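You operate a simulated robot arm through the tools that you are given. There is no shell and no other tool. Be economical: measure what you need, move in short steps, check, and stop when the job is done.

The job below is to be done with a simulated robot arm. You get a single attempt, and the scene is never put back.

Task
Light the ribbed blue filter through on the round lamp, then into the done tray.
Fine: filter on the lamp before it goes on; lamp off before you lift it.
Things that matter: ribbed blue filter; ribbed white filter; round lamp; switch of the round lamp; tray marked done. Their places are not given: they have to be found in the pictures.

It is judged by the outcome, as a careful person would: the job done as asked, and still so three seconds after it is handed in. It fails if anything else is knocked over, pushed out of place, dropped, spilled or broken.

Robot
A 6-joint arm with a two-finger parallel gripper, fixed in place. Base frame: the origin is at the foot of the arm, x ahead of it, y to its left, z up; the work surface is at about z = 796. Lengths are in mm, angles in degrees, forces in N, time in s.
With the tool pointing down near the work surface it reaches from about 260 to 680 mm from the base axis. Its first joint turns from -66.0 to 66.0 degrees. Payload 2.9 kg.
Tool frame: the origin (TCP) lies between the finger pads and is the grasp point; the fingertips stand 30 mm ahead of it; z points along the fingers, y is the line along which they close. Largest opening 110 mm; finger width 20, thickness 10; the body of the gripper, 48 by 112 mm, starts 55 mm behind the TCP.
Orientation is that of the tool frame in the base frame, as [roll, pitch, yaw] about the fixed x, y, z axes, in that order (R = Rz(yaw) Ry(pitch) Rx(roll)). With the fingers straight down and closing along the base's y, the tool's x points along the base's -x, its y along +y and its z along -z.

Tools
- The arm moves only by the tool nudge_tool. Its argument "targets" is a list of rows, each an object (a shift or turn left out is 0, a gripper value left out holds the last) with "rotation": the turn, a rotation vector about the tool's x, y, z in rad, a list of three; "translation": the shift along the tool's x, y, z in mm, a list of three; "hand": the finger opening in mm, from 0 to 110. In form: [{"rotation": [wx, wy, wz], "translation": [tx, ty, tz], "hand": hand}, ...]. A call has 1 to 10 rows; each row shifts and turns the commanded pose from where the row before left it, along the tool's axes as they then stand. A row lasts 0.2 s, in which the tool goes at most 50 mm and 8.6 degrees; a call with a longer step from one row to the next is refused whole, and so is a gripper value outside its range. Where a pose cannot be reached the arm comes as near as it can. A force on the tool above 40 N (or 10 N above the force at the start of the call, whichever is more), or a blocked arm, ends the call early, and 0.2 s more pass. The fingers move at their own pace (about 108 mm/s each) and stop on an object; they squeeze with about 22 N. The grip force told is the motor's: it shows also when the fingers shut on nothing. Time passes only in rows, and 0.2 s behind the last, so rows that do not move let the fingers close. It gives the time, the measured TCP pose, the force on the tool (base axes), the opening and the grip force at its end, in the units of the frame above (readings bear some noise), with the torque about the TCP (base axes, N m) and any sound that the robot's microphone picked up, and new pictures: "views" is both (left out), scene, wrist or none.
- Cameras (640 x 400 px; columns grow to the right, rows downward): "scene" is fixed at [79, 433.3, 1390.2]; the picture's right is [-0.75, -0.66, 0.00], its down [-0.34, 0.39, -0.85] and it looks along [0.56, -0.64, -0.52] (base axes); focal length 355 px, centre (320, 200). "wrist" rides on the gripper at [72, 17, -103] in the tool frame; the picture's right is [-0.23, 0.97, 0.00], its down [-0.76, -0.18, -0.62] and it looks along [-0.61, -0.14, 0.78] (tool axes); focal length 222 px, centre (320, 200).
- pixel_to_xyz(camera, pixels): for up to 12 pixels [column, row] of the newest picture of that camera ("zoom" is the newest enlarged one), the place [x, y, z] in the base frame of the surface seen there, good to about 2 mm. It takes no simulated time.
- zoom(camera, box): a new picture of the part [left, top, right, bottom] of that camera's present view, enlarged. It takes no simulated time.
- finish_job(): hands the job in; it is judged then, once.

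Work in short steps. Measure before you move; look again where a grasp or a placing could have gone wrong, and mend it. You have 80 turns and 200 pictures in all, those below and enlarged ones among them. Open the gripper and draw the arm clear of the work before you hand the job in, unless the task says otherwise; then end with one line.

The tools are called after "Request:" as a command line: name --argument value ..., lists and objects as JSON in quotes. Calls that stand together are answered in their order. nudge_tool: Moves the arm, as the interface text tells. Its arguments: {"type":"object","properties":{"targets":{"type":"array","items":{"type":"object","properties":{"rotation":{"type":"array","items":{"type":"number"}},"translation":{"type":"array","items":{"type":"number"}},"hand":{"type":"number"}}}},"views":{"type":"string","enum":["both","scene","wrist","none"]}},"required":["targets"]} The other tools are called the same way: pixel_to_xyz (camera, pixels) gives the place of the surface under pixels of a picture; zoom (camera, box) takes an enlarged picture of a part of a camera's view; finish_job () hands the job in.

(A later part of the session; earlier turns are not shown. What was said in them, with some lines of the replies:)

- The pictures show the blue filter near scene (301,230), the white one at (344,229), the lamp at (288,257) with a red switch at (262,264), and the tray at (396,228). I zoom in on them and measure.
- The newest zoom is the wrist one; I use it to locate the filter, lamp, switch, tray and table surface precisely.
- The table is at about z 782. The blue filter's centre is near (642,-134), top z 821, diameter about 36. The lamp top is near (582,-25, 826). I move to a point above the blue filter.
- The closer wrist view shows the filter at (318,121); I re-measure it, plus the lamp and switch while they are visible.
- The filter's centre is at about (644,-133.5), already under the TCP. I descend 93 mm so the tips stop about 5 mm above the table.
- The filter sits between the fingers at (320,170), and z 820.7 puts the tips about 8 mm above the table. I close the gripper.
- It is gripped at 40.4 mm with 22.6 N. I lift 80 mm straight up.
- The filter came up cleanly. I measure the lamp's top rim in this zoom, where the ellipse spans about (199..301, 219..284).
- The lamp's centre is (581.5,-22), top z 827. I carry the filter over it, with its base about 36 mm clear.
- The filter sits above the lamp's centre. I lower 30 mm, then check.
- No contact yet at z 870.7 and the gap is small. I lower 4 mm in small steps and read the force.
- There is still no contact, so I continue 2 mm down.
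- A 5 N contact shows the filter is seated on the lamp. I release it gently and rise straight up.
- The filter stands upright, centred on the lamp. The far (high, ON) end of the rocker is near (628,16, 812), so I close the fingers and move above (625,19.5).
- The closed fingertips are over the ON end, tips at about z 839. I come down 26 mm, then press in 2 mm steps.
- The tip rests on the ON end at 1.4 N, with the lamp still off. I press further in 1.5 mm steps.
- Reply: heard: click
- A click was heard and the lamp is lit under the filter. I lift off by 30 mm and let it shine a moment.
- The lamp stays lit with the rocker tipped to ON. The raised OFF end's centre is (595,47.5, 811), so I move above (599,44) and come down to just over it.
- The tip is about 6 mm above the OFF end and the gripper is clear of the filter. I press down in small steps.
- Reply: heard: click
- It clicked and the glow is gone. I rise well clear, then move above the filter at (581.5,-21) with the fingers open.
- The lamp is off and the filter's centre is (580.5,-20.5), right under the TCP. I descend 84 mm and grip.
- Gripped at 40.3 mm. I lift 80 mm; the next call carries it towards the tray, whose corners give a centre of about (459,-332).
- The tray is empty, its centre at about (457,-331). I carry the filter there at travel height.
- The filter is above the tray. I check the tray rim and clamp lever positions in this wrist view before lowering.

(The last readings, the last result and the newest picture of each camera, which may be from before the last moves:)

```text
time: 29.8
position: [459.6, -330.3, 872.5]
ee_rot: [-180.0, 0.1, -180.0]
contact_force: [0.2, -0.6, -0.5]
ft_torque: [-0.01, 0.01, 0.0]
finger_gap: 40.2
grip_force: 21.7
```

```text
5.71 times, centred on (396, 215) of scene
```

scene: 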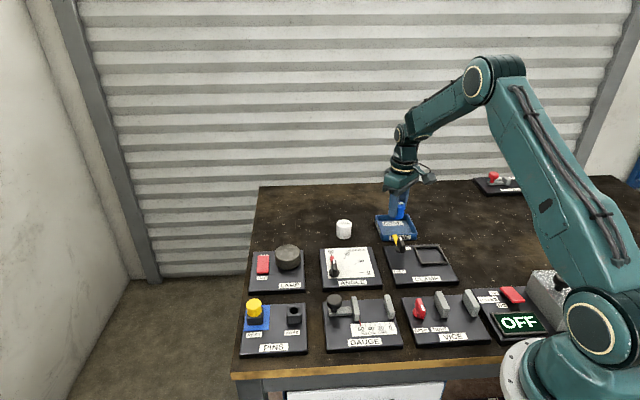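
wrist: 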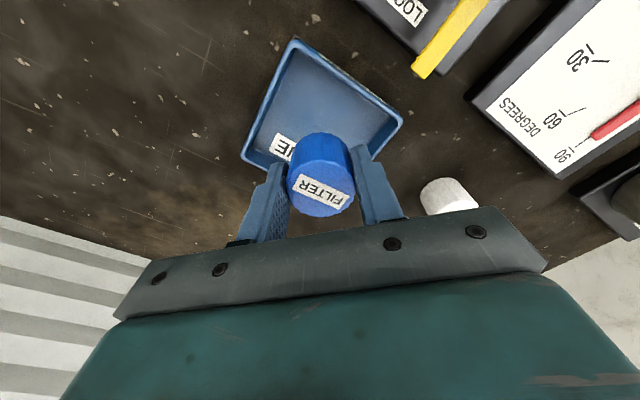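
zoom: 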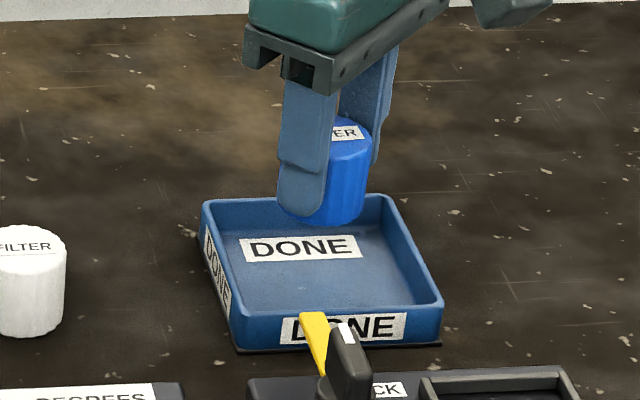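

The tray centre confirms at (459,-332) and everything is clear. I lower 43 mm to just above the floor.

Request:
nudge_tool --targets '[{"translation": [0, -1, 18]}, {"translation": [0, 0, 15]}, {"translation": [0, 0, 8]}, {"translation": [0, 0, 2]}, {}]' --views "none"

Request:
nudge_tool --targets '[{"translation": [0, 0, 1.5]}, {"translation": [0, 0, 1]}, {}]'

Request:
zoom --camera "scene" --box '[340, 180, 452, 250]'

```text
time: 31.0
position: [458.0, -331.0, 828.3]
ee_rot: [180.0, 0.0, -180.0]
contact_force: [-0.8, 0.2, -1.3]
ft_torque: [0.01, -0.01, 0.0]
finger_gap: 40.5
grip_force: 22.2
```

```text
time: 31.8
position: [457.6, -330.8, 826.9]
ee_rot: [180.0, 0.0, -180.0]
contact_force: [-0.6, 0.0, -0.1]
ft_torque: [0.0, 0.02, 0.0]
finger_gap: 40.2
grip_force: 21.7
```

scene: 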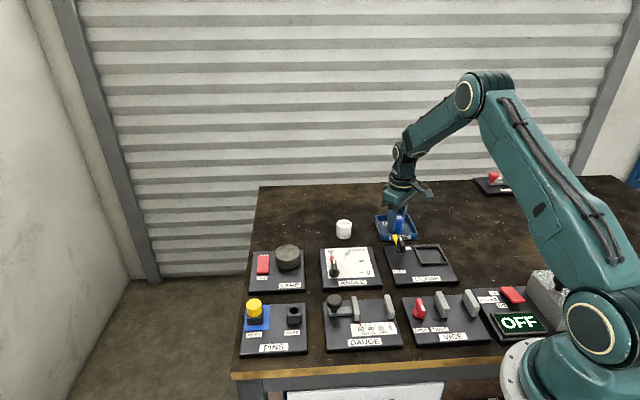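
wrist: 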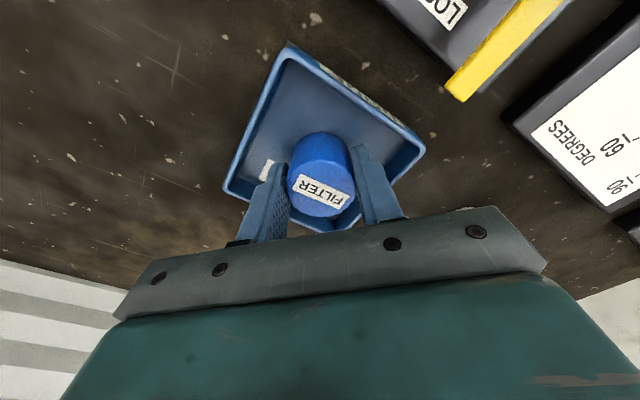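

```text
5.71 times, centred on (396, 215) of scene
```

zoom: 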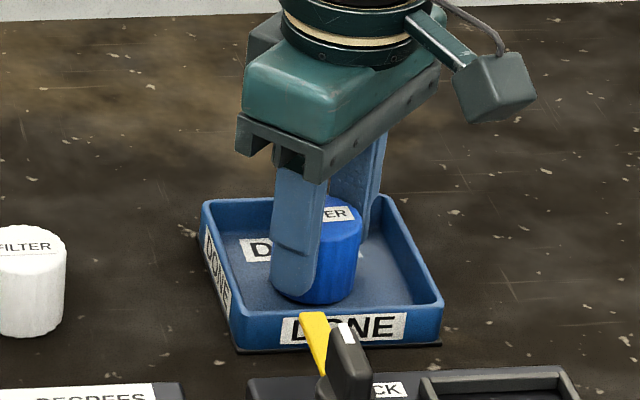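

There is no contact yet at z 826.9. I go down another 2 mm and read the force.

Request:
nudge_tool --targets '[{"translation": [0, 0, 1]}, {"translation": [0, 0, 1]}, {}]' --views "none"

```text
time: 32.6
position: [459.6, -330.5, 823.1]
ee_rot: [-180.0, 0.0, -180.0]
contact_force: [-1.9, 1.7, 7.0]
ft_torque: [0.07, 0.08, -0.04]
finger_gap: 40.5
grip_force: 22.1
```

A 7 N contact shows the filter is on the tray floor. I open to 58 mm, inside the tray walls, and rise straight up.

Request:
nudge_tool --targets '[{"translation": [0, 0, -0.5]}, {"hand": 58}, {}, {}, {"translation": [0, 0, -15]}, {"translation": [0, 0, -30]}, {"translation": [0, 0, -40]}, {"translation": [0, 0, -40]}, {}]'

Request:
zoom --camera "scene" --box '[231, 190, 439, 320]'

```text
time: 34.6
position: [459.9, -334.0, 949.2]
ee_rot: [-180.0, 0.0, 179.9]
contact_force: [0.2, 0.3, -0.6]
ft_torque: [0.03, 0.0, -0.02]
finger_gap: 58.0
grip_force: 0.1
```

scene: 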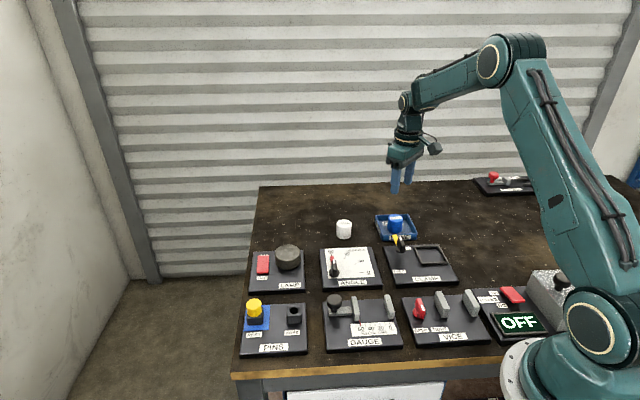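
wrist: 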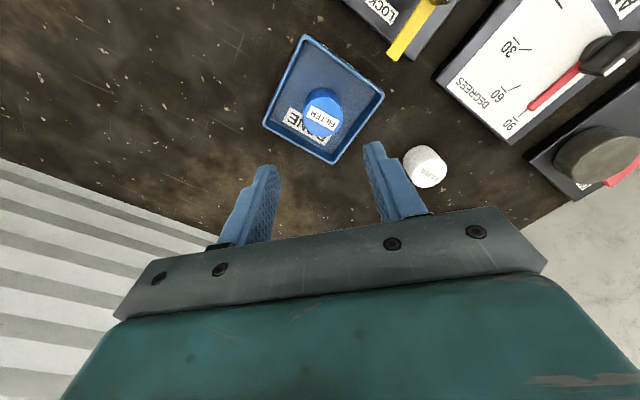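

```text
3.08 times, centred on (335, 255) of scene
```

zoom: 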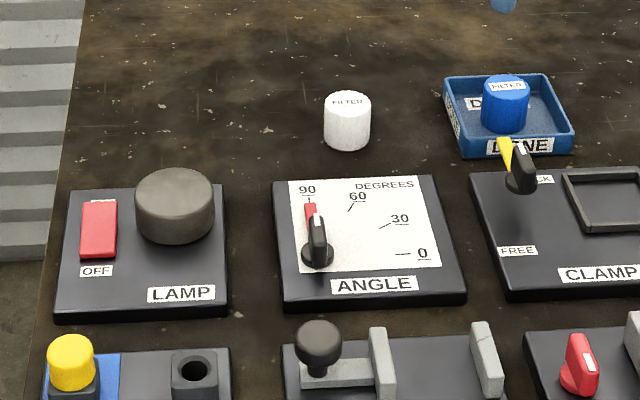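

The blue filter stands upright in the done tray, the lamp is off, and everything else is where it was. I raise the arm clear and open the hand.

Request:
nudge_tool --targets '[{"translation": [10, 10, -40], "hand": 110}, {"translation": [10, 10, -40]}, {"translation": [10, 10, -40]}, {"translation": [10, 10, -40]}, {}]' --views "scene"

```text
time: 35.8
position: [417.7, -289.9, 1108.6]
ee_rot: [180.0, 0.0, 180.0]
contact_force: [-0.3, 0.2, 0.1]
ft_torque: [-0.01, -0.01, -0.01]
finger_gap: 110.2
grip_force: 0.1
```

scene: 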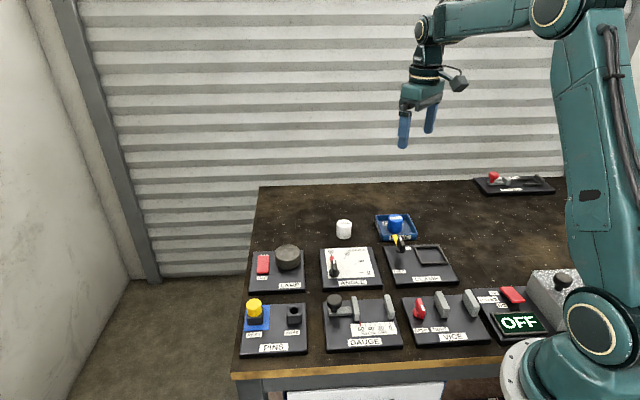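

The arm is clear with the hand open, so I hand the job in.

Request:
finish_job

```text
The job is handed in.
```

The ribbed blue filter was lit through on the round lamp, the lamp was switched off before I lifted it, and it now stands upright in the done tray with nothing else disturbed.
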